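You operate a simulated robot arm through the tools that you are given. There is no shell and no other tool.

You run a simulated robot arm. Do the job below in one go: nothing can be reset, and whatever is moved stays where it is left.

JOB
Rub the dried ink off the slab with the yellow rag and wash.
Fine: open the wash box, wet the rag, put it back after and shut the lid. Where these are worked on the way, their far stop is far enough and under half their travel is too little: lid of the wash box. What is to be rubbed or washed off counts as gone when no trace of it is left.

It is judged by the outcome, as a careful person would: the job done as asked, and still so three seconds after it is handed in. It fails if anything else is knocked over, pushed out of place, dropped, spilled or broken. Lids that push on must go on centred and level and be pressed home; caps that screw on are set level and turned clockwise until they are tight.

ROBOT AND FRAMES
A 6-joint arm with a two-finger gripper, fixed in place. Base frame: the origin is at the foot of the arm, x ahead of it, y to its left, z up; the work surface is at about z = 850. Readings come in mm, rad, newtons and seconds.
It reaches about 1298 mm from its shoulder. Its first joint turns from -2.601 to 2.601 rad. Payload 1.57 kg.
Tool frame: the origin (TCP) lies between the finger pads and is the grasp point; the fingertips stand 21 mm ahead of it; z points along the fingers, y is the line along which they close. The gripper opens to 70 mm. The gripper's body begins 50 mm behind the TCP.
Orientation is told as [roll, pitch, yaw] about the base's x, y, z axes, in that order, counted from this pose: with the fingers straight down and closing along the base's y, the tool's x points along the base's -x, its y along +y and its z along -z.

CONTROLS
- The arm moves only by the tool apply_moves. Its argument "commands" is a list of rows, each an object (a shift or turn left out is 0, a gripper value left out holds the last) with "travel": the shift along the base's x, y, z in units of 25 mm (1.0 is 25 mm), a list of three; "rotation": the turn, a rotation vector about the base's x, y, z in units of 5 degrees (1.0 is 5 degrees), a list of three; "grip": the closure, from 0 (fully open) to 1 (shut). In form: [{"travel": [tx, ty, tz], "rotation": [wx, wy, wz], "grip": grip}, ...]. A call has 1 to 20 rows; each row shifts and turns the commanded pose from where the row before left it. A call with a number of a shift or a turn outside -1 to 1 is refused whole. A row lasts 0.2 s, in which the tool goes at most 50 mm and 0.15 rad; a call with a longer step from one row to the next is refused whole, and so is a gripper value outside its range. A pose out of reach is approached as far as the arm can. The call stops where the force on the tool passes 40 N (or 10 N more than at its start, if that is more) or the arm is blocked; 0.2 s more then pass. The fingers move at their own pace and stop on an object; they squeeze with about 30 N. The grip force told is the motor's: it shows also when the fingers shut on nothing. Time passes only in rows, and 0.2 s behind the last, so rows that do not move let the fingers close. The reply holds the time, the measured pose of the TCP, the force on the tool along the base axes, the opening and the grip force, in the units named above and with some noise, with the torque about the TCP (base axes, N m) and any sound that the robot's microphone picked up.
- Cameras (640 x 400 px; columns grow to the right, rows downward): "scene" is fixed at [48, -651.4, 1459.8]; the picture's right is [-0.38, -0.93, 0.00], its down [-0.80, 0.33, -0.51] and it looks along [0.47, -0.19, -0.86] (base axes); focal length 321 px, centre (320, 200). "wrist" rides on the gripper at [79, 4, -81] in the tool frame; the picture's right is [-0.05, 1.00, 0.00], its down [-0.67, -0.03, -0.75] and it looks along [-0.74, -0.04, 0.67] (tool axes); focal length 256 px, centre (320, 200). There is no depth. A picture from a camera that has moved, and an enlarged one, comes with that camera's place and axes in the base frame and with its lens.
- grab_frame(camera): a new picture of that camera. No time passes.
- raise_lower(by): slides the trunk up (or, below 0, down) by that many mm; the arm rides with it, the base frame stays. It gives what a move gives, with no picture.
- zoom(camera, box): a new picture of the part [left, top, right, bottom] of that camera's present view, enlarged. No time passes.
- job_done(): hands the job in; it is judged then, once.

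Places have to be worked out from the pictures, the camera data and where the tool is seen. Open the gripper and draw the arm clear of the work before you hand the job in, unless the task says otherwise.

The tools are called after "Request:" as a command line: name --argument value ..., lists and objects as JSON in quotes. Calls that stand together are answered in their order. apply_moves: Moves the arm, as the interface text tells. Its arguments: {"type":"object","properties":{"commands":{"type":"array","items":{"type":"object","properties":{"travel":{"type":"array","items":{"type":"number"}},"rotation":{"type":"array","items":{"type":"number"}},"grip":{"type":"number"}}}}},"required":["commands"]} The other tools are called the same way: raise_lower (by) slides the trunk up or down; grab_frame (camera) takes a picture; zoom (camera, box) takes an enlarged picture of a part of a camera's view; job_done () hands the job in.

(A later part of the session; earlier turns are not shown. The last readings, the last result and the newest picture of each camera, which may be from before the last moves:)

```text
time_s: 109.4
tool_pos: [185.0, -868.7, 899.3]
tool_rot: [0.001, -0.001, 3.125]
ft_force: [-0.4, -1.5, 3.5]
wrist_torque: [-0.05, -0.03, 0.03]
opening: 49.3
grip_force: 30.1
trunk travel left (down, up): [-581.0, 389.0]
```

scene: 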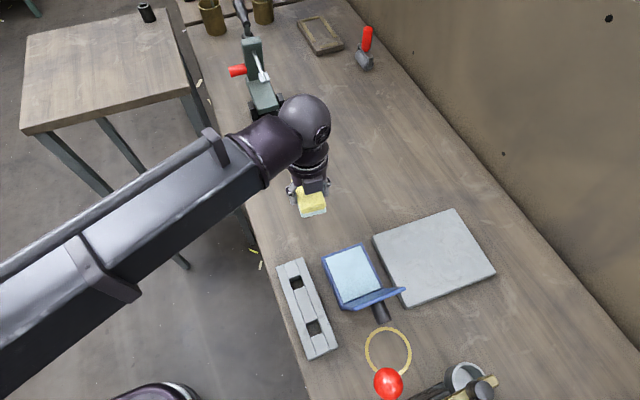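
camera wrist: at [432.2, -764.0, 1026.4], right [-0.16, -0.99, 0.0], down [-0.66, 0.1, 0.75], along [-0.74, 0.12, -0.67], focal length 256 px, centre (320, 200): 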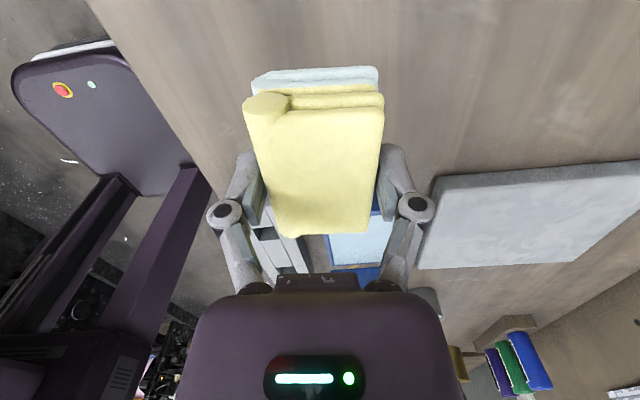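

Lowering one more mm for firmer pressure, then running a zig-zag over the whole inked area.

Request:
raise_lower --by -1

Request:
apply_moves --commands '[{"travel": [0, -0.3, 0], "grip": 1}, {"travel": [0, -0.3, 0]}, {"travel": [0, -0.3, 0]}, {"travel": [0, -0.3, 0]}, {"travel": [0, -0.3, 0]}, {"travel": [0, -0.3, 0]}, {"travel": [0, -0.3, 0]}, {"travel": [0, -0.3, 0]}, {"travel": [0, -0.3, 0]}, {"travel": [0, -0.3, 0]}, {"travel": [0, -0.3, 0]}, {"travel": [0, -0.3, 0]}, {"travel": [0, -0.3, 0]}, {"travel": [0, -0.3, 0]}, {"travel": [0, -0.3, 0]}, {"travel": [-0.3, 0, 0]}, {"travel": [-0.3, 0, 0]}, {"travel": [-0.3, 0, 0]}]'

Request:
apply_moves --commands '[{"travel": [0, 0.3, 0], "grip": 1}, {"travel": [0, 0.3, 0]}, {"travel": [0, 0.3, 0]}, {"travel": [0, 0.3, 0]}, {"travel": [0, 0.3, 0]}, {"travel": [0, 0.3, 0]}, {"travel": [0, 0.3, 0]}, {"travel": [0, 0.3, 0]}, {"travel": [0, 0.3, 0]}, {"travel": [0, 0.3, 0]}, {"travel": [0, 0.3, 0]}, {"travel": [0, 0.3, 0]}, {"travel": [-0.3, 0, 0]}, {"travel": [-0.3, 0, 0]}, {"travel": [-0.3, 0, 0]}]'

Request:
apply_moves --commands '[{"travel": [0, -0.3, 0], "grip": 1}, {"travel": [0, -0.3, 0]}, {"travel": [0, -0.3, 0]}, {"travel": [0, -0.3, 0]}, {"travel": [0, -0.3, 0]}, {"travel": [0, -0.3, 0]}, {"travel": [0, -0.3, 0]}, {"travel": [0, -0.3, 0]}, {"travel": [0, -0.3, 0]}, {"travel": [0, -0.3, 0]}, {"travel": [0, -0.3, 0]}, {"travel": [0, -0.3, 0]}, {"travel": [0.3, 0, 0]}, {"travel": [0.3, 0, 0]}, {"travel": [0.3, 0, 0]}, {"travel": [0.3, 0, 0]}]'

```text
time_s: 109.9
tool_pos: [184.4, -868.0, 899.8]
tool_rot: [0.002, -0.001, 3.124]
ft_force: [1.0, -5.6, 17.5]
wrist_torque: [0.0, -0.03, -0.02]
opening: 49.1
grip_force: 30.3
trunk travel left (down, up): [-580.0, 390.0]
```

```text
time_s: 113.7
tool_pos: [162.4, -979.5, 900.7]
tool_rot: [0.002, -0.002, 3.125]
ft_force: [6.0, -0.6, 11.1]
wrist_torque: [-0.05, -0.21, -0.04]
opening: 49.2
grip_force: 30.8
trunk travel left (down, up): [-580.0, 390.0]
```

```text
time_s: 116.9
tool_pos: [138.8, -889.8, 898.4]
tool_rot: [0.0, -0.002, 3.122]
ft_force: [3.7, 0.7, 9.5]
wrist_torque: [0.01, -0.18, 0.05]
opening: 49.0
grip_force: 30.5
trunk travel left (down, up): [-580.0, 390.0]
```

```text
time_s: 120.3
tool_pos: [169.7, -980.5, 899.0]
tool_rot: [0.0, -0.002, 3.125]
ft_force: [-2.8, -0.1, 5.8]
wrist_torque: [-0.07, 0.1, 0.0]
opening: 49.2
grip_force: 30.2
trunk travel left (down, up): [-580.0, 390.0]
```

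One more sweep at x≈170 up to y≈-868, then lift and inspect from above.

Request:
apply_moves --commands '[{"travel": [0.1, 0.3, 0], "grip": 1}, {"travel": [0.1, 0.3, 0]}, {"travel": [0, 0.3, 0]}, {"travel": [0, 0.3, 0]}, {"travel": [0, 0.3, 0]}, {"travel": [0, 0.3, 0]}, {"travel": [0, 0.3, 0]}, {"travel": [0, 0.3, 0]}, {"travel": [0, 0.3, 0]}, {"travel": [0, 0.3, 0]}, {"travel": [0, 0.3, 0]}, {"travel": [0, 0.3, 0]}, {"travel": [0, 0.3, 0]}, {"travel": [0, 0.3, 0]}, {"travel": [0, 0.3, 0]}]'

Request:
raise_lower --by 46

Request:
apply_moves --commands '[{"travel": [0.97, 0.659, 0], "rotation": [0, 0, -0.143], "grip": 1}, {"travel": [0.97, 0.659, 0], "rotation": [0, 0, -0.143]}, {"travel": [0.97, 0.659, 0], "rotation": [0, 0, -0.143]}, {"travel": [0.97, 0.659, 0], "rotation": [0, 0, -0.143]}, {"travel": [0.97, 0.659, 0], "rotation": [0, 0, -0.143]}, {"travel": [0.97, 0.659, 0], "rotation": [0, 0, -0.143]}, {"travel": [0.97, 0.659, 0], "rotation": [0, 0, -0.143]}]'

Request:
zoom --camera "scene" --box '[365, 200, 500, 310]'

Request:
zoom --camera "scene" --box '[400, 235, 470, 285]'

Request:
grab_frame --camera "wrist"

```text
time_s: 123.5
tool_pos: [175.4, -868.8, 898.8]
tool_rot: [0.001, -0.002, 3.124]
ft_force: [0.3, -3.9, 7.5]
wrist_torque: [-0.06, 0.0, -0.02]
opening: 49.1
grip_force: 30.6
trunk travel left (down, up): [-580.0, 390.0]
```

```text
time_s: 124.4
tool_pos: [174.7, -869.1, 945.0]
tool_rot: [0.0, -0.004, 3.124]
ft_force: [0.6, -0.3, -0.6]
wrist_torque: [-0.03, 0.0, 0.0]
opening: 49.3
grip_force: 30.3
trunk travel left (down, up): [-626.0, 344.0]
```

```text
time_s: 126.0
tool_pos: [343.9, -753.7, 944.1]
tool_rot: [0.0, -0.002, 3.036]
ft_force: [0.0, -0.3, -1.4]
wrist_torque: [0.04, 0.0, 0.01]
opening: 49.0
grip_force: 29.8
trunk travel left (down, up): [-626.0, 344.0]
```

```text
3.64 times, centred on (432, 255) of scene
camera zoom: at [48.0, -651.4, 1459.8], right [-0.38, -0.93, 0.0], down [-0.8, 0.33, -0.51], along [0.47, -0.19, -0.86], focal length 1167 px, centre (-89, 0)
```

zoom: 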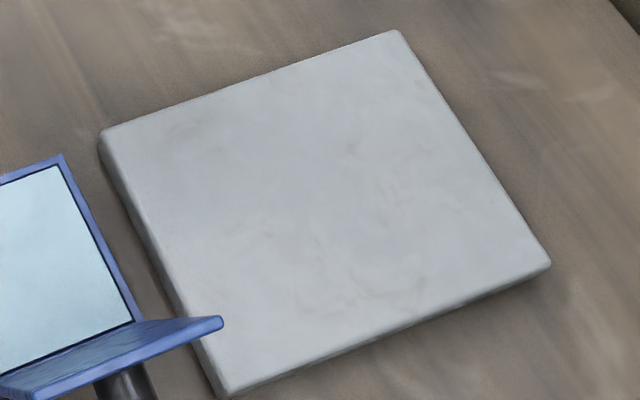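

```text
8.00 times, centred on (435, 260) of scene
camera zoom: at [48.0, -651.4, 1459.8], right [-0.38, -0.93, 0.0], down [-0.8, 0.33, -0.51], along [0.47, -0.19, -0.86], focal length 2567 px, centre (-600, -280)
```

zoom: 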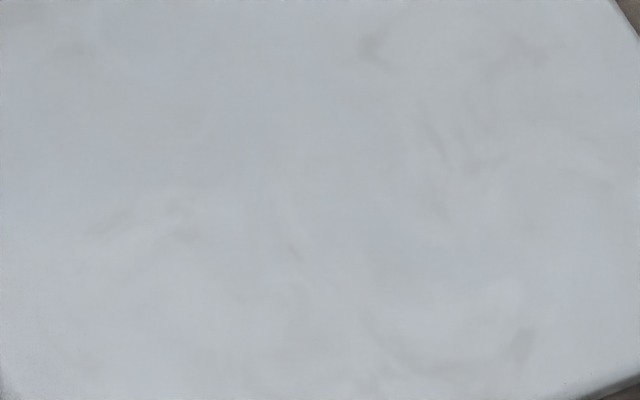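

```text
taken
camera wrist: at [423.0, -766.3, 1026.5], right [-0.16, -0.99, 0.0], down [-0.66, 0.1, 0.75], along [-0.74, 0.12, -0.67], focal length 256 px, centre (320, 200)
```

wrist: 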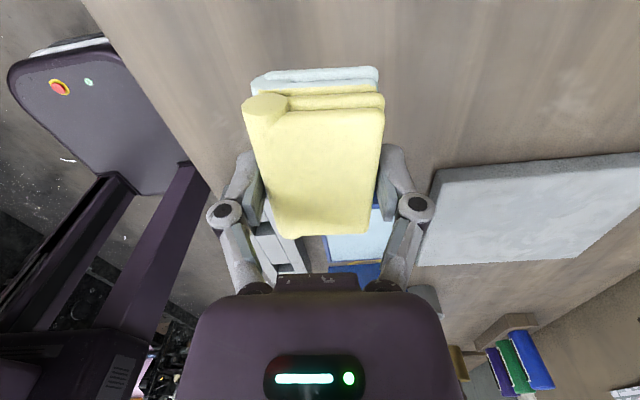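

No change between the two inspections, so that's just the slab's own marbling; the ink is gone. Now returning the rag to its home pose: shifting +9.7 mm in x and lowering.

Request:
apply_moves --commands '[{"travel": [0.2, 0.02, 0], "grip": 1}, {"travel": [0.19, 0.02, 0]}]'

Request:
raise_lower --by -62

Request:
raise_lower --by -2

Request:
raise_lower --by -1

```text
time_s: 126.6
tool_pos: [353.9, -752.0, 943.8]
tool_rot: [-0.001, -0.001, 3.039]
ft_force: [0.6, -0.6, -0.8]
wrist_torque: [0.0, -0.01, 0.01]
opening: 49.1
grip_force: 29.8
trunk travel left (down, up): [-626.0, 344.0]
```

```text
time_s: 127.6
tool_pos: [353.9, -753.3, 882.6]
tool_rot: [0.0, -0.003, 3.037]
ft_force: [-0.5, 0.0, 0.0]
wrist_torque: [-0.01, 0.0, 0.0]
opening: 48.9
grip_force: 29.5
trunk travel left (down, up): [-564.0, 406.0]
```

```text
time_s: 128.1
tool_pos: [354.4, -751.9, 880.2]
tool_rot: [0.001, -0.003, 3.036]
ft_force: [-0.1, 0.0, -0.5]
wrist_torque: [0.0, -0.02, 0.01]
opening: 48.9
grip_force: 29.7
trunk travel left (down, up): [-562.0, 408.0]
```

```text
time_s: 128.6
tool_pos: [354.4, -752.5, 879.1]
tool_rot: [0.0, -0.003, 3.039]
ft_force: [-0.1, 1.1, -0.1]
wrist_torque: [-0.06, 0.01, 0.0]
opening: 49.0
grip_force: 29.6
trunk travel left (down, up): [-561.0, 409.0]
```

No contact yet (rag was pushed up slightly in the grip). Continuing in 1 mm steps.

Request:
raise_lower --by -1

Request:
raise_lower --by -1

```text
time_s: 129.1
tool_pos: [354.2, -752.4, 879.5]
tool_rot: [0.001, -0.002, 3.037]
ft_force: [-0.5, -0.1, -0.6]
wrist_torque: [-0.02, -0.02, 0.03]
opening: 48.8
grip_force: 30.3
trunk travel left (down, up): [-560.0, 410.0]
```

```text
time_s: 129.6
tool_pos: [355.0, -752.1, 877.0]
tool_rot: [0.0, -0.003, 3.037]
ft_force: [-0.2, -0.7, 0.3]
wrist_torque: [0.02, 0.0, -0.02]
opening: 48.9
grip_force: 30.2
trunk travel left (down, up): [-559.0, 411.0]
```

Request:
raise_lower --by -1

Request:
raise_lower --by -1

Request:
zoom --camera "scene" --box '[275, 170, 345, 240]'

```text
time_s: 130.1
tool_pos: [353.3, -753.1, 876.0]
tool_rot: [-0.001, -0.003, 3.036]
ft_force: [0.7, -1.5, 6.3]
wrist_torque: [-0.01, 0.02, -0.05]
opening: 49.0
grip_force: 29.8
trunk travel left (down, up): [-558.0, 412.0]
```

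```text
time_s: 130.7
tool_pos: [353.4, -752.9, 875.3]
tool_rot: [0.001, 0.002, 3.037]
ft_force: [3.2, -6.5, 21.2]
wrist_torque: [0.0, 0.0, -0.01]
opening: 49.2
grip_force: 30.3
trunk travel left (down, up): [-557.0, 413.0]
```

```text
5.71 times, centred on (310, 205) of scene
camera zoom: at [48.0, -651.4, 1459.8], right [-0.38, -0.93, 0.0], down [-0.8, 0.33, -0.51], along [0.47, -0.19, -0.86], focal length 1834 px, centre (377, 171)
```

zoom: 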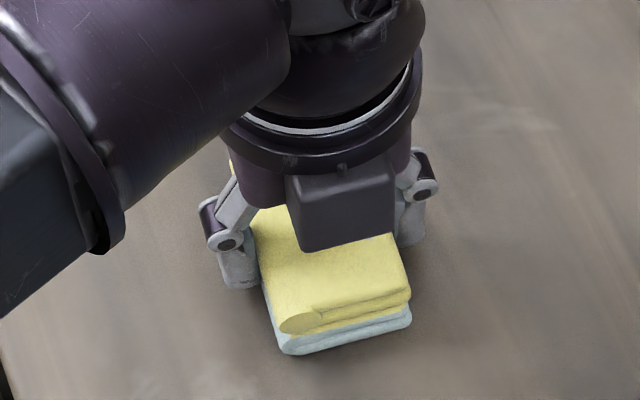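

The rag is down on the table at its home spot (6 N at first touch, 21 N now). Easing up 1 mm and opening the gripper.

Request:
raise_lower --by 1

Request:
apply_moves --commands '[{"grip": 0}, {"grip": 0}, {"grip": 0}]'

Request:
raise_lower --by 115

Request:
grab_frame --camera "wrist"

Request:
zoom --camera "scene" --box '[260, 170, 420, 320]'

```text
time_s: 131.2
tool_pos: [353.9, -752.6, 876.5]
tool_rot: [0.0, -0.002, 3.036]
ft_force: [2.1, -4.3, 9.6]
wrist_torque: [-0.12, -0.11, 0.03]
opening: 49.2
grip_force: 30.3
trunk travel left (down, up): [-558.0, 412.0]
```

```text
time_s: 132.0
tool_pos: [353.8, -753.3, 876.7]
tool_rot: [-0.002, -0.001, 3.038]
ft_force: [0.6, 0.0, -0.4]
wrist_torque: [0.02, -0.02, 0.01]
opening: 70.1
grip_force: 0.0
trunk travel left (down, up): [-558.0, 412.0]
```

```text
time_s: 133.4
tool_pos: [354.8, -752.7, 991.1]
tool_rot: [-0.001, -0.001, 3.037]
ft_force: [0.4, 0.5, -0.3]
wrist_torque: [0.02, -0.01, 0.01]
opening: 70.1
grip_force: 0.1
trunk travel left (down, up): [-673.0, 297.0]
```

```text
taken
camera wrist: at [432.5, -765.1, 1073.4], right [-0.16, -0.99, 0.0], down [-0.66, 0.1, 0.75], along [-0.74, 0.12, -0.67], focal length 256 px, centre (320, 200)
```

wrist: 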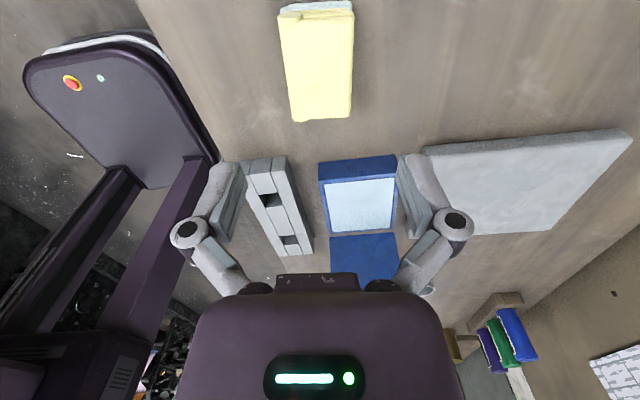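

```text
2.67 times, centred on (340, 245) of scene
camera zoom: at [48.0, -651.4, 1459.8], right [-0.38, -0.93, 0.0], down [-0.8, 0.33, -0.51], along [0.47, -0.19, -0.86], focal length 856 px, centre (267, 80)
```

zoom: 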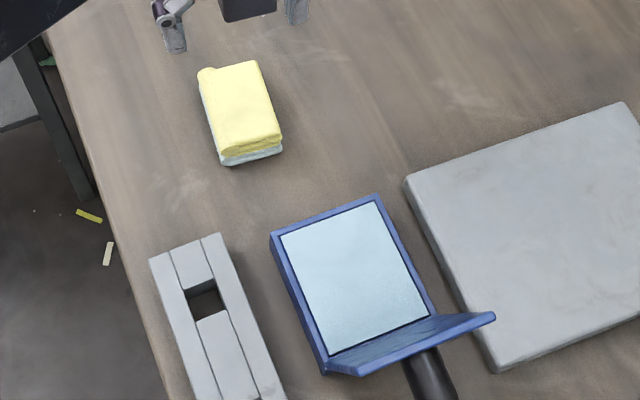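

The rag is back within a millimetre or two of its original place. Next, the lid: I'll rise, turn to yaw -90° (fingers closing along x) and go above the open lid's edge so I can straddle it and lower it gently.

Request:
raise_lower --by 60

Request:
apply_moves --commands '[{"travel": [-0.48, -0.1, 0], "rotation": [0, 0, 0.97], "grip": 0.25}, {"travel": [-0.48, -0.1, 0], "rotation": [0, 0, 0.97]}, {"travel": [-0.48, -0.1, 0], "rotation": [0, 0, 0.97]}, {"travel": [-0.48, -0.1, 0], "rotation": [0, 0, 0.97]}, {"travel": [-0.48, -0.1, 0], "rotation": [0, 0, 0.97]}, {"travel": [-0.48, -0.1, 0], "rotation": [0, 0, 0.97]}, {"travel": [-0.48, -0.1, 0], "rotation": [0, 0, 0.97]}, {"travel": [-0.48, -0.1, 0], "rotation": [0, 0, 0.97]}, {"travel": [-0.48, -0.1, 0], "rotation": [0, 0, 0.97]}, {"travel": [-0.48, -0.1, 0], "rotation": [0, 0, 0.97]}, {"travel": [-0.48, -0.1, 0], "rotation": [0, 0, 0.97]}, {"travel": [-0.48, -0.1, 0], "rotation": [0, 0, 0.97]}, {"travel": [-0.48, -0.1, 0], "rotation": [0, 0, 0.97]}, {"travel": [-0.48, -0.1, 0], "rotation": [0, 0, 0.97]}, {"travel": [-0.48, -0.1, 0], "rotation": [0, 0, 0.97]}, {"travel": [-0.48, -0.1, 0], "rotation": [0, 0, 0.97]}, {"travel": [-0.48, -0.1, 0], "rotation": [0, 0, 0.97]}, {"travel": [-0.48, -0.1, 0], "rotation": [0, 0, 0.97]}, {"travel": [-0.48, -0.1, 0], "rotation": [0, 0, 0.97]}, {"travel": [-0.3, 0, 0], "rotation": [0, 0, 0.77]}]'

Request:
grab_frame --camera "wrist"

Request:
grab_frame --camera "scene"

```text
time_s: 134.4
tool_pos: [353.2, -751.8, 1050.9]
tool_rot: [-0.001, -0.003, 3.037]
ft_force: [0.4, -0.2, 0.1]
wrist_torque: [-0.02, 0.03, -0.03]
opening: 70.0
grip_force: 0.0
trunk travel left (down, up): [-733.0, 237.0]
```

```text
time_s: 138.6
tool_pos: [117.5, -801.2, 1050.3]
tool_rot: [0.002, -0.002, -1.568]
ft_force: [0.1, 0.2, 0.3]
wrist_torque: [-0.02, -0.01, 0.0]
opening: 52.4
grip_force: 0.0
trunk travel left (down, up): [-733.0, 237.0]
```

```text
taken
camera wrist: at [122.0, -720.7, 1133.4], right [1.0, -0.05, 0.0], down [-0.03, -0.66, 0.75], along [-0.04, -0.75, -0.67], focal length 256 px, centre (320, 200)
```

wrist: 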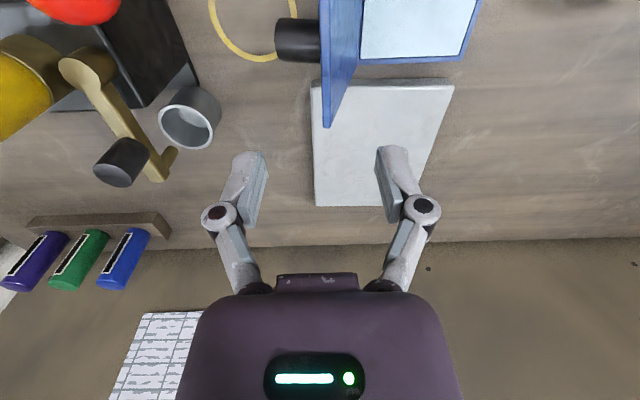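

```text
taken
```

scene: 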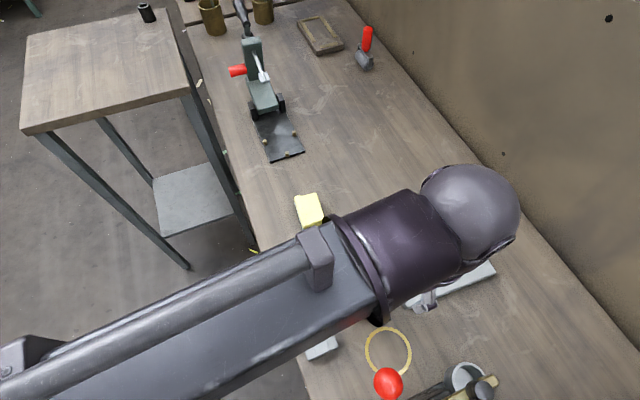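

The side view puts the lid's top edge at x≈116–121, z≈980 (about 109°). I centre the open fingers (52 mm) on it at y≈-801, clear of the knob, and lower 72 mm so they straddle the edge.

Request:
apply_moves --commands '[{"travel": [0.16, 0, 0], "grip": 0.25}]'

Request:
raise_lower --by -50

Request:
grab_frame --camera "wrist"

```text
time_s: 139.0
tool_pos: [122.7, -800.8, 1051.5]
tool_rot: [0.0, -0.002, -1.57]
ft_force: [0.5, -0.3, 0.1]
wrist_torque: [0.01, 0.04, 0.02]
opening: 52.1
grip_force: 0.1
trunk travel left (down, up): [-733.0, 237.0]
```

```text
time_s: 139.9
tool_pos: [122.5, -799.8, 1001.3]
tool_rot: [0.001, -0.001, -1.573]
ft_force: [0.4, 0.1, -0.2]
wrist_torque: [-0.01, -0.01, 0.02]
opening: 52.5
grip_force: 0.0
trunk travel left (down, up): [-683.0, 287.0]
```

```text
taken
camera wrist: at [126.6, -720.4, 1083.5], right [1.0, -0.05, 0.0], down [-0.03, -0.66, 0.75], along [-0.04, -0.75, -0.67], focal length 256 px, centre (320, 200)
```

wrist: 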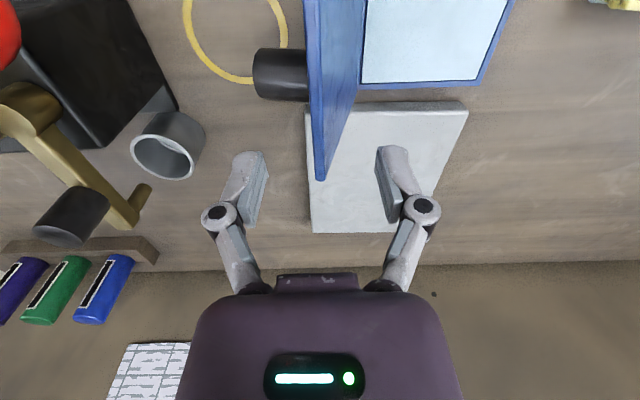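

The lid edge lies between the fingers with room on both sides. Lowering another 24 mm.

Request:
raise_lower --by -24

Request:
grab_frame --camera "wrist"

```text
time_s: 140.6
tool_pos: [122.3, -799.6, 976.7]
tool_rot: [0.0, -0.003, -1.572]
ft_force: [0.7, -0.5, 0.6]
wrist_torque: [0.01, -0.03, -0.02]
opening: 52.3
grip_force: 0.0
trunk travel left (down, up): [-659.0, 311.0]
```

```text
taken
camera wrist: at [126.6, -720.4, 1059.4], right [1.0, -0.05, 0.0], down [-0.04, -0.66, 0.75], along [-0.04, -0.75, -0.67], focal length 256 px, centre (320, 200)
```

wrist: 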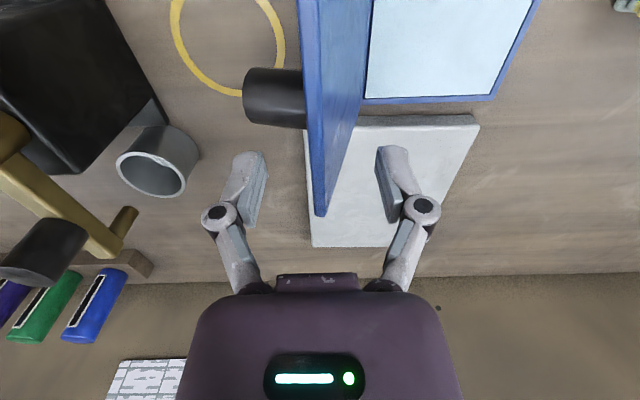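

Straddled. I narrow the fingers to ~42 mm and push +x slowly to bring the lid up to vertical.

Request:
apply_moves --commands '[{"grip": 0.4}, {"travel": [0.12, 0, 0], "grip": 0.4}, {"travel": [0.12, 0, 0]}, {"travel": [0.12, 0, 0]}, {"travel": [0.12, 0, 0]}, {"travel": [0.12, 0, 0]}, {"travel": [0.12, 0, 0]}, {"travel": [0.12, 0, 0]}, {"travel": [0.12, 0, 0]}, {"travel": [0.12, 0, 0]}, {"travel": [0.12, 0, 0]}, {"travel": [0.12, 0, 0]}]'

Request:
grab_frame --camera "wrist"

Request:
grab_frame --camera "scene"

```text
time_s: 143.2
tool_pos: [155.3, -800.1, 977.8]
tool_rot: [0.0, -0.003, -1.571]
ft_force: [-0.8, -0.7, 0.3]
wrist_torque: [-0.03, -0.02, -0.02]
opening: 42.1
grip_force: 0.4
trunk travel left (down, up): [-659.0, 311.0]
```

```text
taken
camera wrist: at [159.8, -720.4, 1059.4], right [1.0, -0.05, 0.0], down [-0.04, -0.66, 0.75], along [-0.04, -0.75, -0.67], focal length 256 px, centre (320, 200)
```

wrist: 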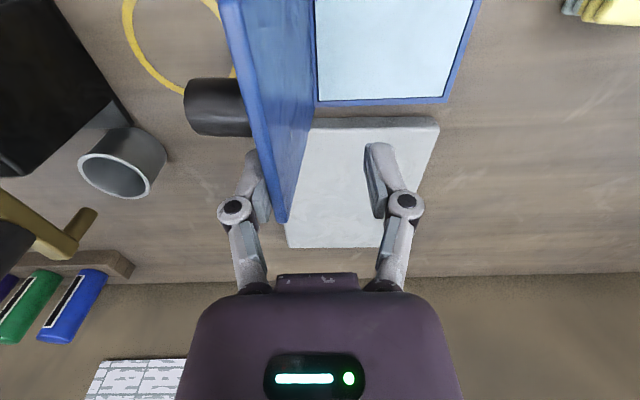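

```text
taken
```

scene: 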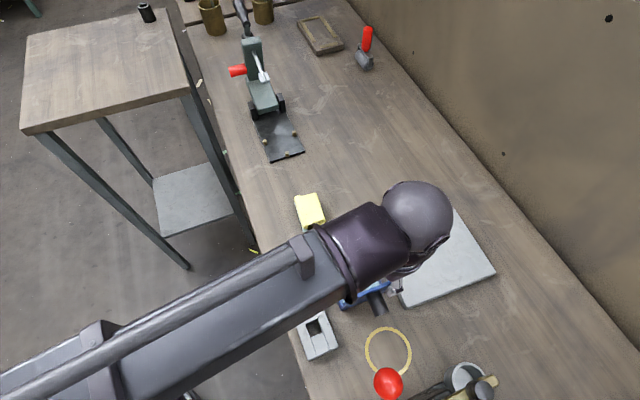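

The lid edge has moved to x≈138 (≈97°) with negligible force. Continuing +x past vertical.

Request:
apply_moves --commands '[{"travel": [0.12, 0, 0], "grip": 0.4}, {"travel": [0.12, 0, 0]}, {"travel": [0.12, 0, 0]}, {"travel": [0.12, 0, 0]}, {"travel": [0.12, 0, 0]}, {"travel": [0.12, 0, 0]}, {"travel": [0.12, 0, 0]}]'

Request:
grab_frame --camera "wrist"

```text
time_s: 144.8
tool_pos: [175.8, -801.1, 977.7]
tool_rot: [0.001, -0.002, -1.569]
ft_force: [-0.2, -0.3, 0.6]
wrist_torque: [0.0, 0.04, -0.02]
opening: 42.6
grip_force: 0.5
trunk travel left (down, up): [-659.0, 311.0]
```

```text
taken
camera wrist: at [180.7, -720.8, 1059.4], right [1.0, -0.05, 0.0], down [-0.04, -0.66, 0.75], along [-0.04, -0.75, -0.67], focal length 256 px, centre (320, 200)
```

wrist: 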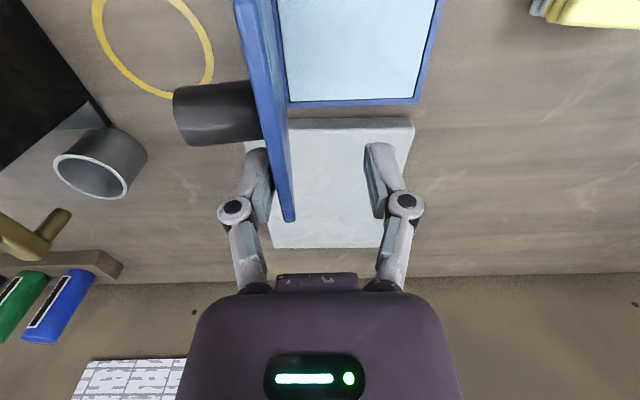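

Lid is at about 84°, still resting on the left finger. Moving on by 12 mm.

Request:
apply_moves --commands '[{"travel": [0.12, 0, 0], "grip": 0.4}, {"travel": [0.12, 0, 0]}, {"travel": [0.12, 0, 0]}, {"travel": [0.12, 0, 0]}]'

Request:
raise_lower --by -8

Request:
grab_frame --camera "wrist"

```text
time_s: 145.8
tool_pos: [188.5, -799.9, 977.6]
tool_rot: [0.0, -0.001, -1.569]
ft_force: [0.8, -0.4, -0.7]
wrist_torque: [0.01, 0.01, -0.01]
opening: 42.0
grip_force: 0.2
trunk travel left (down, up): [-659.0, 311.0]
```

```text
time_s: 146.4
tool_pos: [188.7, -800.5, 970.1]
tool_rot: [-0.002, 0.0, -1.57]
ft_force: [0.6, -0.1, -0.1]
wrist_torque: [-0.04, 0.02, 0.01]
opening: 42.1
grip_force: 0.0
trunk travel left (down, up): [-651.0, 319.0]
```

```text
taken
camera wrist: at [193.0, -720.5, 1051.5], right [1.0, -0.05, 0.0], down [-0.03, -0.66, 0.75], along [-0.04, -0.75, -0.67], focal length 256 px, centre (320, 200)
```

wrist: 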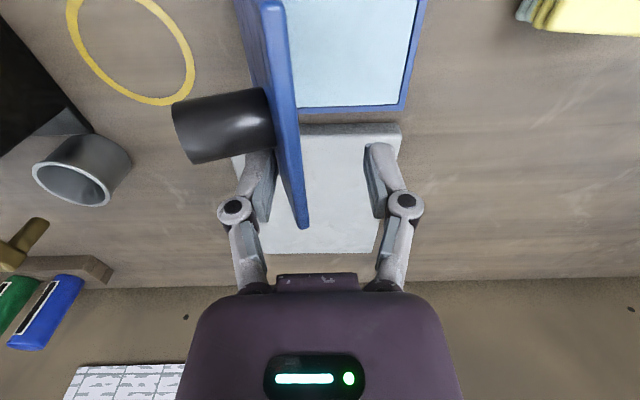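

The hinge friction holds the lid (now ≈73°) against the left finger, so I can steer it. Continue +x 21 mm.

Request:
apply_moves --commands '[{"travel": [0.12, 0, 0], "grip": 0.4}, {"travel": [0.12, 0, 0]}, {"travel": [0.12, 0, 0]}, {"travel": [0.12, 0, 0]}, {"travel": [0.12, 0, 0]}, {"travel": [0.12, 0, 0]}, {"travel": [0.12, 0, 0]}]'

Request:
grab_frame --camera "wrist"

```text
time_s: 148.0
tool_pos: [209.1, -799.5, 969.3]
tool_rot: [0.0, -0.002, -1.571]
ft_force: [0.3, -0.3, 0.4]
wrist_torque: [0.02, -0.01, -0.01]
opening: 41.9
grip_force: 0.0
trunk travel left (down, up): [-651.0, 319.0]
```

```text
taken
camera wrist: at [214.3, -720.6, 1051.4], right [1.0, -0.05, 0.0], down [-0.03, -0.66, 0.75], along [-0.04, -0.75, -0.67], focal length 256 px, centre (320, 200)
```

wrist: 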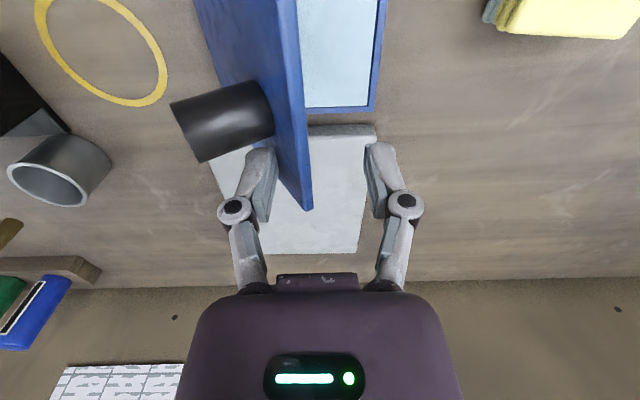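

Lid ≈58°. Continue +x 18 mm to about 47°.

Request:
apply_moves --commands '[{"travel": [0.12, 0, 0], "grip": 0.4}, {"travel": [0.12, 0, 0]}, {"travel": [0.12, 0, 0]}, {"travel": [0.12, 0, 0]}, {"travel": [0.12, 0, 0]}, {"travel": [0.12, 0, 0]}]'

Request:
grab_frame --camera "wrist"

```text
time_s: 149.4
tool_pos: [228.8, -800.9, 969.4]
tool_rot: [0.0, -0.002, -1.571]
ft_force: [0.0, 0.3, 0.3]
wrist_torque: [-0.02, 0.01, 0.0]
opening: 41.9
grip_force: 0.1
trunk travel left (down, up): [-651.0, 319.0]
```

```text
taken
camera wrist: at [232.1, -720.6, 1051.4], right [1.0, -0.05, 0.0], down [-0.04, -0.66, 0.75], along [-0.04, -0.75, -0.67], focal length 256 px, centre (320, 200)
```

wrist: 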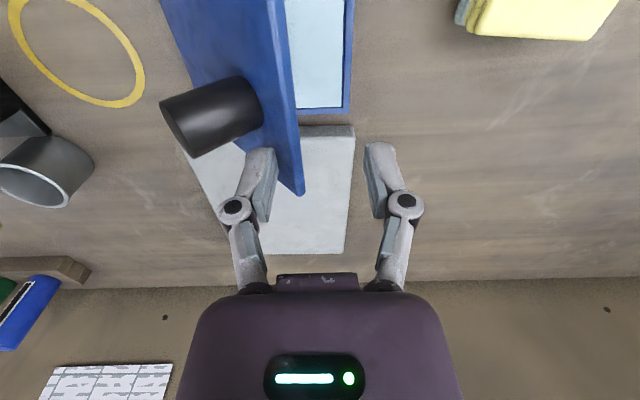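

Lid ≈48°. I'll rise 35 mm, shut the fingers and shift to x≈203 so they can press the lid down from above, beside the knob.

Request:
raise_lower --by 35

Request:
apply_moves --commands '[{"grip": 1}, {"grip": 1}, {"travel": [-0.33, 0, 0], "grip": 1}, {"travel": [-0.33, 0, 0]}, {"travel": [-0.34, 0, 0]}]'

Request:
grab_frame --camera "wrist"

Request:
zoom --camera "scene" --box '[300, 200, 420, 320]'

```text
time_s: 150.2
tool_pos: [227.4, -800.1, 1003.8]
tool_rot: [0.002, -0.001, -1.571]
ft_force: [0.5, 0.5, 0.0]
wrist_torque: [-0.04, 0.01, 0.03]
opening: 42.1
grip_force: 0.1
trunk travel left (down, up): [-686.0, 284.0]
```

```text
time_s: 151.4
tool_pos: [202.9, -800.4, 1004.3]
tool_rot: [-0.002, -0.002, -1.57]
ft_force: [0.9, -0.5, -0.8]
wrist_torque: [-0.01, 0.0, 0.0]
opening: 0.1
grip_force: 28.7
trunk travel left (down, up): [-686.0, 284.0]
```

```text
taken
camera wrist: at [206.4, -720.4, 1086.5], right [1.0, -0.05, 0.0], down [-0.04, -0.66, 0.75], along [-0.04, -0.75, -0.67], focal length 256 px, centre (320, 200)
```

wrist: 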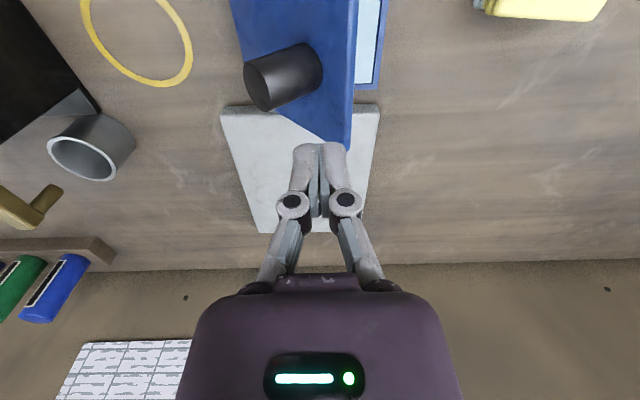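

```text
3.33 times, centred on (360, 260) of scene
camera zoom: at [48.0, -651.4, 1459.8], right [-0.38, -0.93, 0.0], down [-0.8, 0.33, -0.51], along [0.47, -0.19, -0.86], focal length 1070 px, centre (187, 0)
```

zoom: 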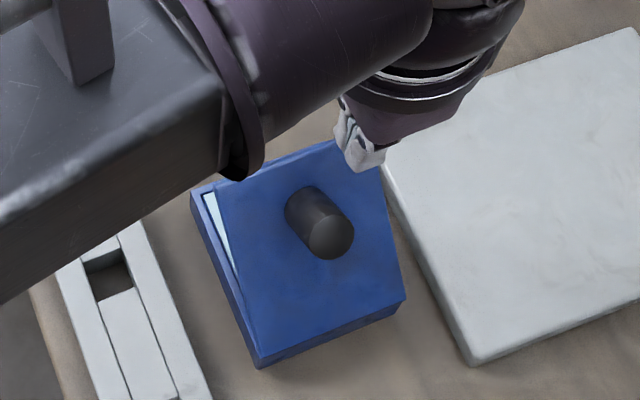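

The lid holds at about 44°. Lowering onto it and pressing it down in steps while watching the force.

Request:
raise_lower --by -35

Request:
raise_lower --by -15

Request:
grab_frame --camera "wrist"

Request:
zoom --camera "scene" --box '[300, 200, 420, 320]'

```text
time_s: 152.2
tool_pos: [202.6, -800.7, 967.9]
tool_rot: [-0.001, -0.001, -1.571]
ft_force: [-0.4, -0.6, -0.7]
wrist_torque: [0.02, 0.02, 0.01]
opening: 0.0
grip_force: 28.6
trunk travel left (down, up): [-651.0, 319.0]
```

```text
time_s: 152.8
tool_pos: [202.3, -801.1, 954.4]
tool_rot: [0.0, -0.001, -1.571]
ft_force: [1.1, 0.5, -0.2]
wrist_torque: [-0.01, -0.01, -0.02]
opening: 0.0
grip_force: 28.6
trunk travel left (down, up): [-636.0, 334.0]
```

```text
taken
camera wrist: at [206.7, -720.4, 1036.5], right [1.0, -0.05, 0.0], down [-0.04, -0.66, 0.75], along [-0.04, -0.75, -0.67], focal length 256 px, centre (320, 200)
```

wrist: 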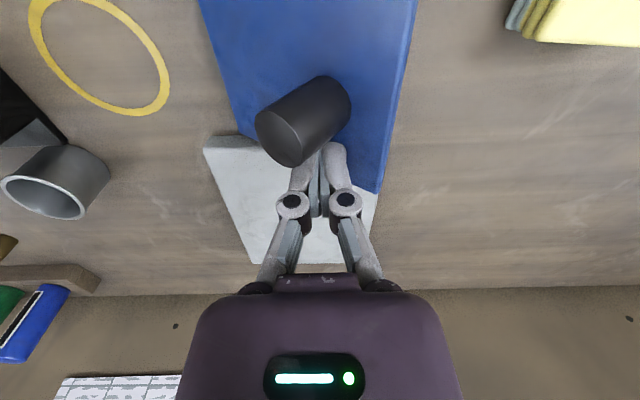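

```text
3.33 times, centred on (360, 260) of scene
camera zoom: at [48.0, -651.4, 1459.8], right [-0.38, -0.93, 0.0], down [-0.8, 0.33, -0.51], along [0.47, -0.19, -0.86], focal length 1070 px, centre (187, 0)
```

zoom: 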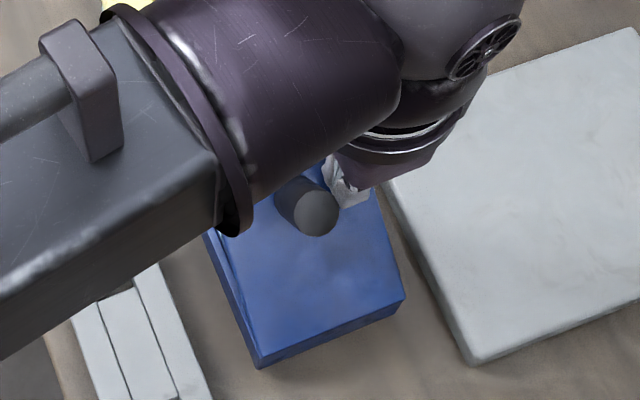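

The lid follows down smoothly. I shift 4 mm in -y for more clearance from the knob, and continue pressing down.

Request:
apply_moves --commands '[{"travel": [0, -0.16, 0], "grip": 1}]'

Request:
raise_lower --by -15

Request:
raise_lower --by -13

Request:
grab_frame --camera "wrist"

Request:
zoom --camera "scene" --box '[300, 200, 420, 320]'

```text
time_s: 153.2
tool_pos: [202.4, -804.6, 954.0]
tool_rot: [0.0, -0.001, -1.567]
ft_force: [-1.4, -0.8, -0.3]
wrist_torque: [0.0, 0.0, 0.02]
opening: 0.0
grip_force: 28.3
trunk travel left (down, up): [-636.0, 334.0]
```

```text
time_s: 153.8
tool_pos: [202.7, -804.5, 939.6]
tool_rot: [0.0, -0.002, -1.571]
ft_force: [-0.5, 0.7, 0.8]
wrist_torque: [-0.02, 0.0, 0.0]
opening: 0.0
grip_force: 28.8
trunk travel left (down, up): [-621.0, 349.0]
```

```text
time_s: 154.5
tool_pos: [202.5, -804.4, 925.0]
tool_rot: [-0.001, -0.002, -1.57]
ft_force: [-0.1, -0.4, -0.8]
wrist_torque: [0.0, 0.01, -0.02]
opening: 0.1
grip_force: 28.0
trunk travel left (down, up): [-608.0, 362.0]
```

```text
taken
camera wrist: at [206.7, -724.5, 1008.5], right [1.0, -0.05, 0.0], down [-0.04, -0.66, 0.75], along [-0.04, -0.75, -0.67], focal length 256 px, centre (320, 200)
```

wrist: 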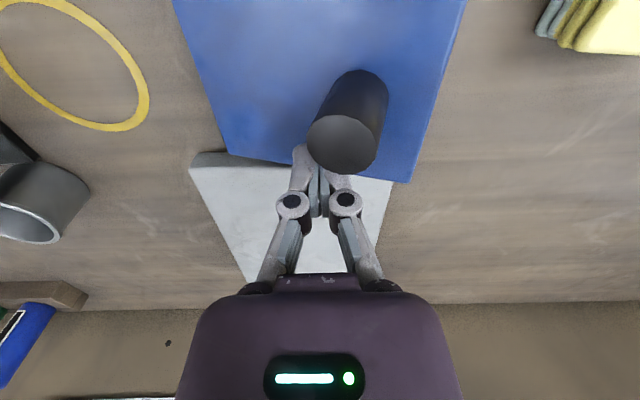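

```text
3.33 times, centred on (360, 260) of scene
camera zoom: at [48.0, -651.4, 1459.8], right [-0.38, -0.93, 0.0], down [-0.8, 0.33, -0.51], along [0.47, -0.19, -0.86], focal length 1070 px, centre (187, 0)
```

zoom: 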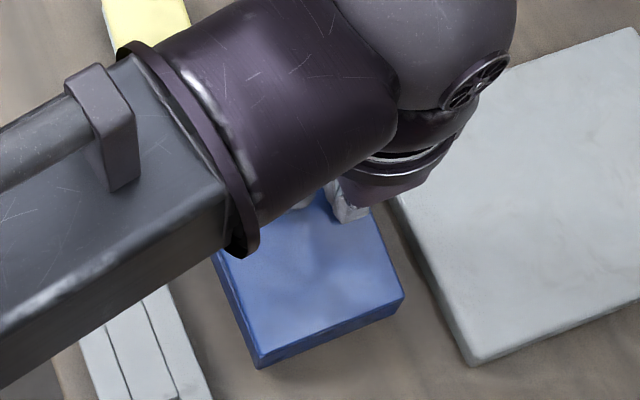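

Nearly closed (tips at ≈904). Continuing in small steps until contact force builds.

Request:
raise_lower --by -8

Request:
raise_lower --by -3

Request:
raise_lower --by -2

```text
time_s: 155.0
tool_pos: [201.5, -804.4, 919.1]
tool_rot: [-0.001, -0.002, -1.572]
ft_force: [-0.7, -0.3, -0.4]
wrist_torque: [0.03, 0.02, 0.0]
opening: 0.1
grip_force: 28.1
trunk travel left (down, up): [-600.0, 370.0]
```

```text
time_s: 155.6
tool_pos: [202.6, -805.0, 914.7]
tool_rot: [0.0, -0.002, -1.571]
ft_force: [-0.1, -0.3, -0.2]
wrist_torque: [0.03, 0.03, 0.04]
opening: 0.0
grip_force: 28.2
trunk travel left (down, up): [-597.0, 373.0]
```

```text
time_s: 156.1
tool_pos: [202.1, -803.6, 912.3]
tool_rot: [0.0, -0.001, -1.571]
ft_force: [-0.9, 0.7, -1.4]
wrist_torque: [-0.01, 0.0, -0.02]
opening: 0.0
grip_force: 28.5
trunk travel left (down, up): [-595.0, 375.0]
```

Request:
raise_lower --by -2

Request:
zoom --camera "wrist" --box '[160, 0, 480, 220]'

Request:
zoom --camera "scene" --box '[320, 230, 400, 320]'

```text
time_s: 156.6
tool_pos: [201.8, -804.0, 911.7]
tool_rot: [0.0, -0.001, -1.571]
ft_force: [0.3, 0.4, -0.3]
wrist_torque: [0.0, 0.03, 0.0]
opening: 0.2
grip_force: 29.0
trunk travel left (down, up): [-593.0, 377.0]
```

```text
1.82 times, centred on (320, 110) of wrist
camera zoom: at [206.7, -724.5, 993.4], right [1.0, -0.05, 0.0], down [-0.04, -0.66, 0.75], along [-0.04, -0.75, -0.67], focal length 465 px, centre (320, 364)
```

zoom: 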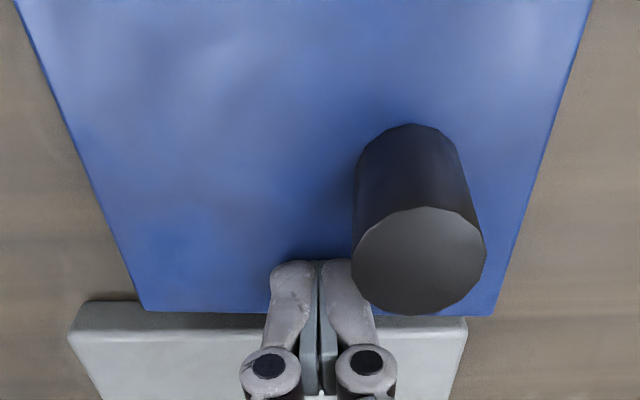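

```text
4.44 times, centred on (360, 275) of scene
camera zoom: at [48.0, -651.4, 1459.8], right [-0.38, -0.93, 0.0], down [-0.8, 0.33, -0.51], along [0.47, -0.19, -0.86], focal length 1426 px, centre (142, -133)
```

zoom: 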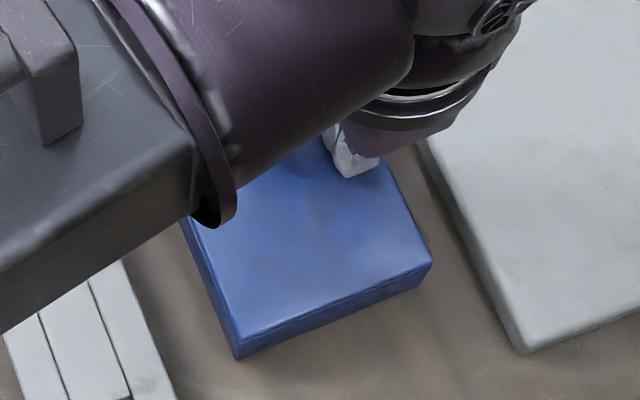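

The lid looks level and almost shut; no contact force yet. Continuing down 1–2 mm at a time.

Request:
raise_lower --by -1.5

Request:
raise_lower --by -1.5

Request:
raise_lower --by -1

```text
time_s: 157.1
tool_pos: [203.1, -804.0, 908.7]
tool_rot: [0.0, -0.002, -1.571]
ft_force: [0.8, -0.9, 0.4]
wrist_torque: [-0.05, 0.01, 0.03]
opening: 0.1
grip_force: 28.7
trunk travel left (down, up): [-591.0, 379.0]
```

```text
time_s: 157.6
tool_pos: [202.3, -804.8, 908.3]
tool_rot: [0.001, -0.002, -1.573]
ft_force: [-0.6, -0.1, -0.2]
wrist_torque: [-0.03, 0.0, 0.01]
opening: 0.0
grip_force: 28.6
trunk travel left (down, up): [-590.0, 380.0]
```

```text
time_s: 158.1
tool_pos: [203.0, -804.0, 907.8]
tool_rot: [0.0, -0.002, -1.57]
ft_force: [-0.2, -0.4, -0.5]
wrist_torque: [-0.01, 0.02, 0.0]
opening: 0.0
grip_force: 28.1
trunk travel left (down, up): [-589.0, 381.0]
```

Tips at ≈886.5 and still no force, so the lid top must be a bit lower than estimated. Continuing in small steps.

Request:
raise_lower --by -2

Request:
raise_lower --by -2

Request:
zoom --camera "wrist" --box '[160, 0, 480, 220]'

Request:
zoom --camera "scene" --box '[335, 260, 395, 320]'

```text
time_s: 158.6
tool_pos: [202.1, -804.5, 906.7]
tool_rot: [0.001, -0.005, -1.57]
ft_force: [1.1, -6.5, 18.2]
wrist_torque: [-0.08, -0.01, 0.0]
opening: 5.9
grip_force: 28.4
trunk travel left (down, up): [-587.0, 383.0]
```

```text
time_s: 159.1
tool_pos: [202.6, -804.3, 906.0]
tool_rot: [0.002, -0.008, -1.569]
ft_force: [1.0, -0.4, 28.9]
wrist_torque: [0.07, 0.03, -0.01]
opening: 6.0
grip_force: 28.5
trunk travel left (down, up): [-585.0, 385.0]
stopped: the force on the tool passed its limit at 43 N (the readings are from after the stop); the commanded pose is now the measured one
```

```text
1.82 times, centred on (320, 110) of wrist
camera zoom: at [206.6, -723.9, 987.9], right [1.0, -0.05, 0.0], down [-0.04, -0.66, 0.75], along [-0.04, -0.75, -0.66], focal length 465 px, centre (320, 364)
```

zoom: 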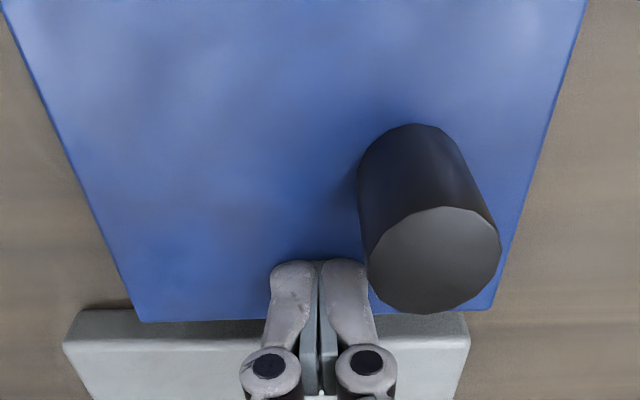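

```text
6.67 times, centred on (365, 290) of scene
camera zoom: at [48.0, -651.4, 1459.8], right [-0.38, -0.93, 0.0], down [-0.8, 0.33, -0.51], along [0.47, -0.19, -0.86], focal length 2139 px, centre (20, -400)
```

zoom: 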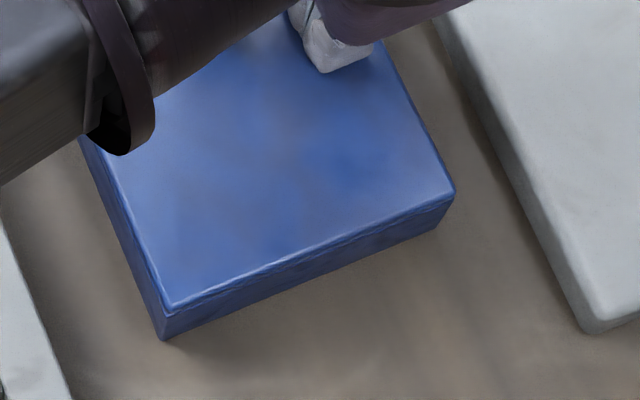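

The lid is pressed fully home (firm stop, lid top ≈886). Raising clear and comparing the box with its original position.

Request:
raise_lower --by 90

Request:
apply_moves --commands '[{"travel": [1, 0.2, 0], "grip": 0.5}, {"travel": [1, 0.2, 0]}, {"travel": [1, 0.2, 0]}, {"travel": [1, 0.2, 0]}, {"travel": [1, 0.2, 0]}, {"travel": [1, 0.2, 0]}, {"travel": [1, 0.2, 0]}]'

Request:
zoom --camera "scene" --box '[260, 170, 520, 333]'

Request:
zoom --camera "scene" --box '[300, 210, 400, 310]'

```text
time_s: 160.3
tool_pos: [203.4, -805.3, 994.3]
tool_rot: [0.0, -0.005, -1.568]
ft_force: [-0.2, -0.6, -0.7]
wrist_torque: [0.03, -0.02, -0.02]
opening: 0.1
grip_force: 28.6
trunk travel left (down, up): [-675.0, 295.0]
```

```text
time_s: 161.9
tool_pos: [378.7, -770.6, 994.1]
tool_rot: [0.001, -0.005, -1.57]
ft_force: [0.6, 0.2, -0.2]
wrist_torque: [0.0, -0.03, 0.01]
opening: 34.9
grip_force: 0.1
trunk travel left (down, up): [-675.0, 295.0]
```

```text
2.45 times, centred on (390, 252) of scene
camera zoom: at [48.0, -651.4, 1459.8], right [-0.38, -0.93, 0.0], down [-0.8, 0.33, -0.51], along [0.47, -0.19, -0.86], focal length 787 px, centre (148, 74)
```

zoom: 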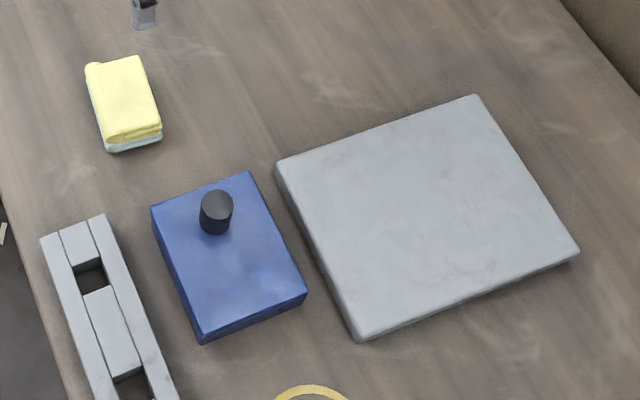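

```text
4.00 times, centred on (350, 260) of scene
camera zoom: at [48.0, -651.4, 1459.8], right [-0.38, -0.93, 0.0], down [-0.8, 0.33, -0.51], along [0.47, -0.19, -0.86], focal length 1283 px, centre (200, -40)
```

zoom: 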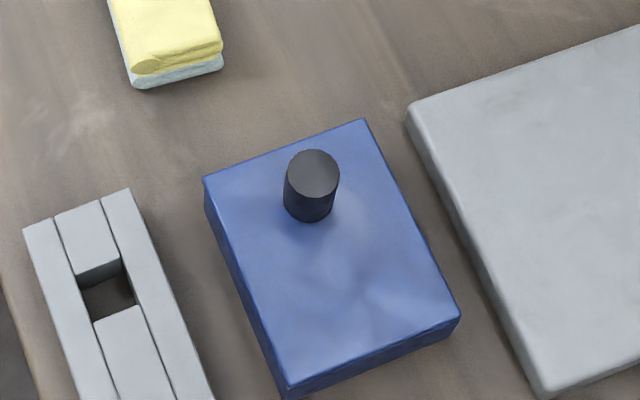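

Rag and slab match their original places; the box sits ~4 mm from where it began, with the lid down. I'll zoom into the lid seam to confirm it's fully shut.

Request:
zoom --camera "scene" --box '[320, 235, 390, 315]'

Request:
grab_frame --camera "wrist"

Request:
grab_frame --camera "scene"

```text
5.00 times, centred on (355, 275) of scene
camera zoom: at [48.0, -651.4, 1459.8], right [-0.38, -0.93, 0.0], down [-0.8, 0.33, -0.51], along [0.47, -0.19, -0.86], focal length 1604 px, centre (145, -175)
```

zoom: 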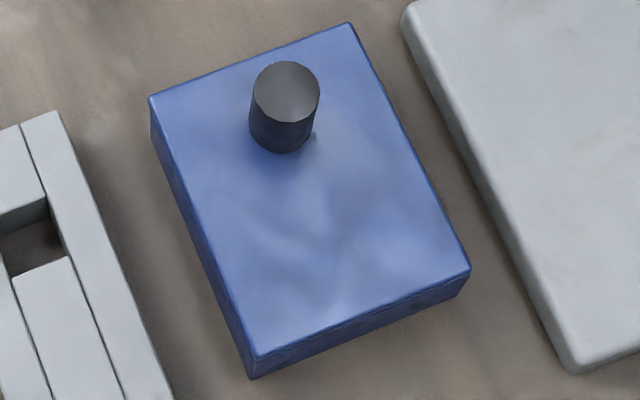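

```text
taken
camera wrist: at [382.7, -691.2, 1076.0], right [1.0, -0.05, 0.0], down [-0.04, -0.66, 0.75], along [-0.04, -0.75, -0.66], focal length 256 px, centre (320, 200)
```

wrist: 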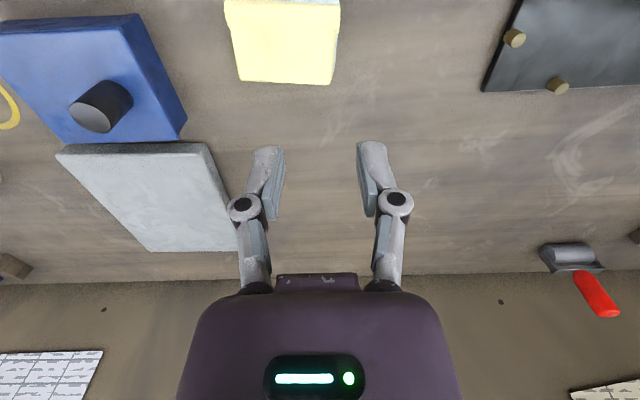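

```text
taken
```

scene: 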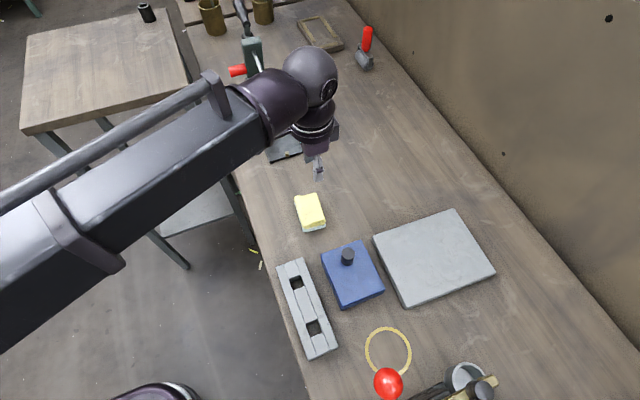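

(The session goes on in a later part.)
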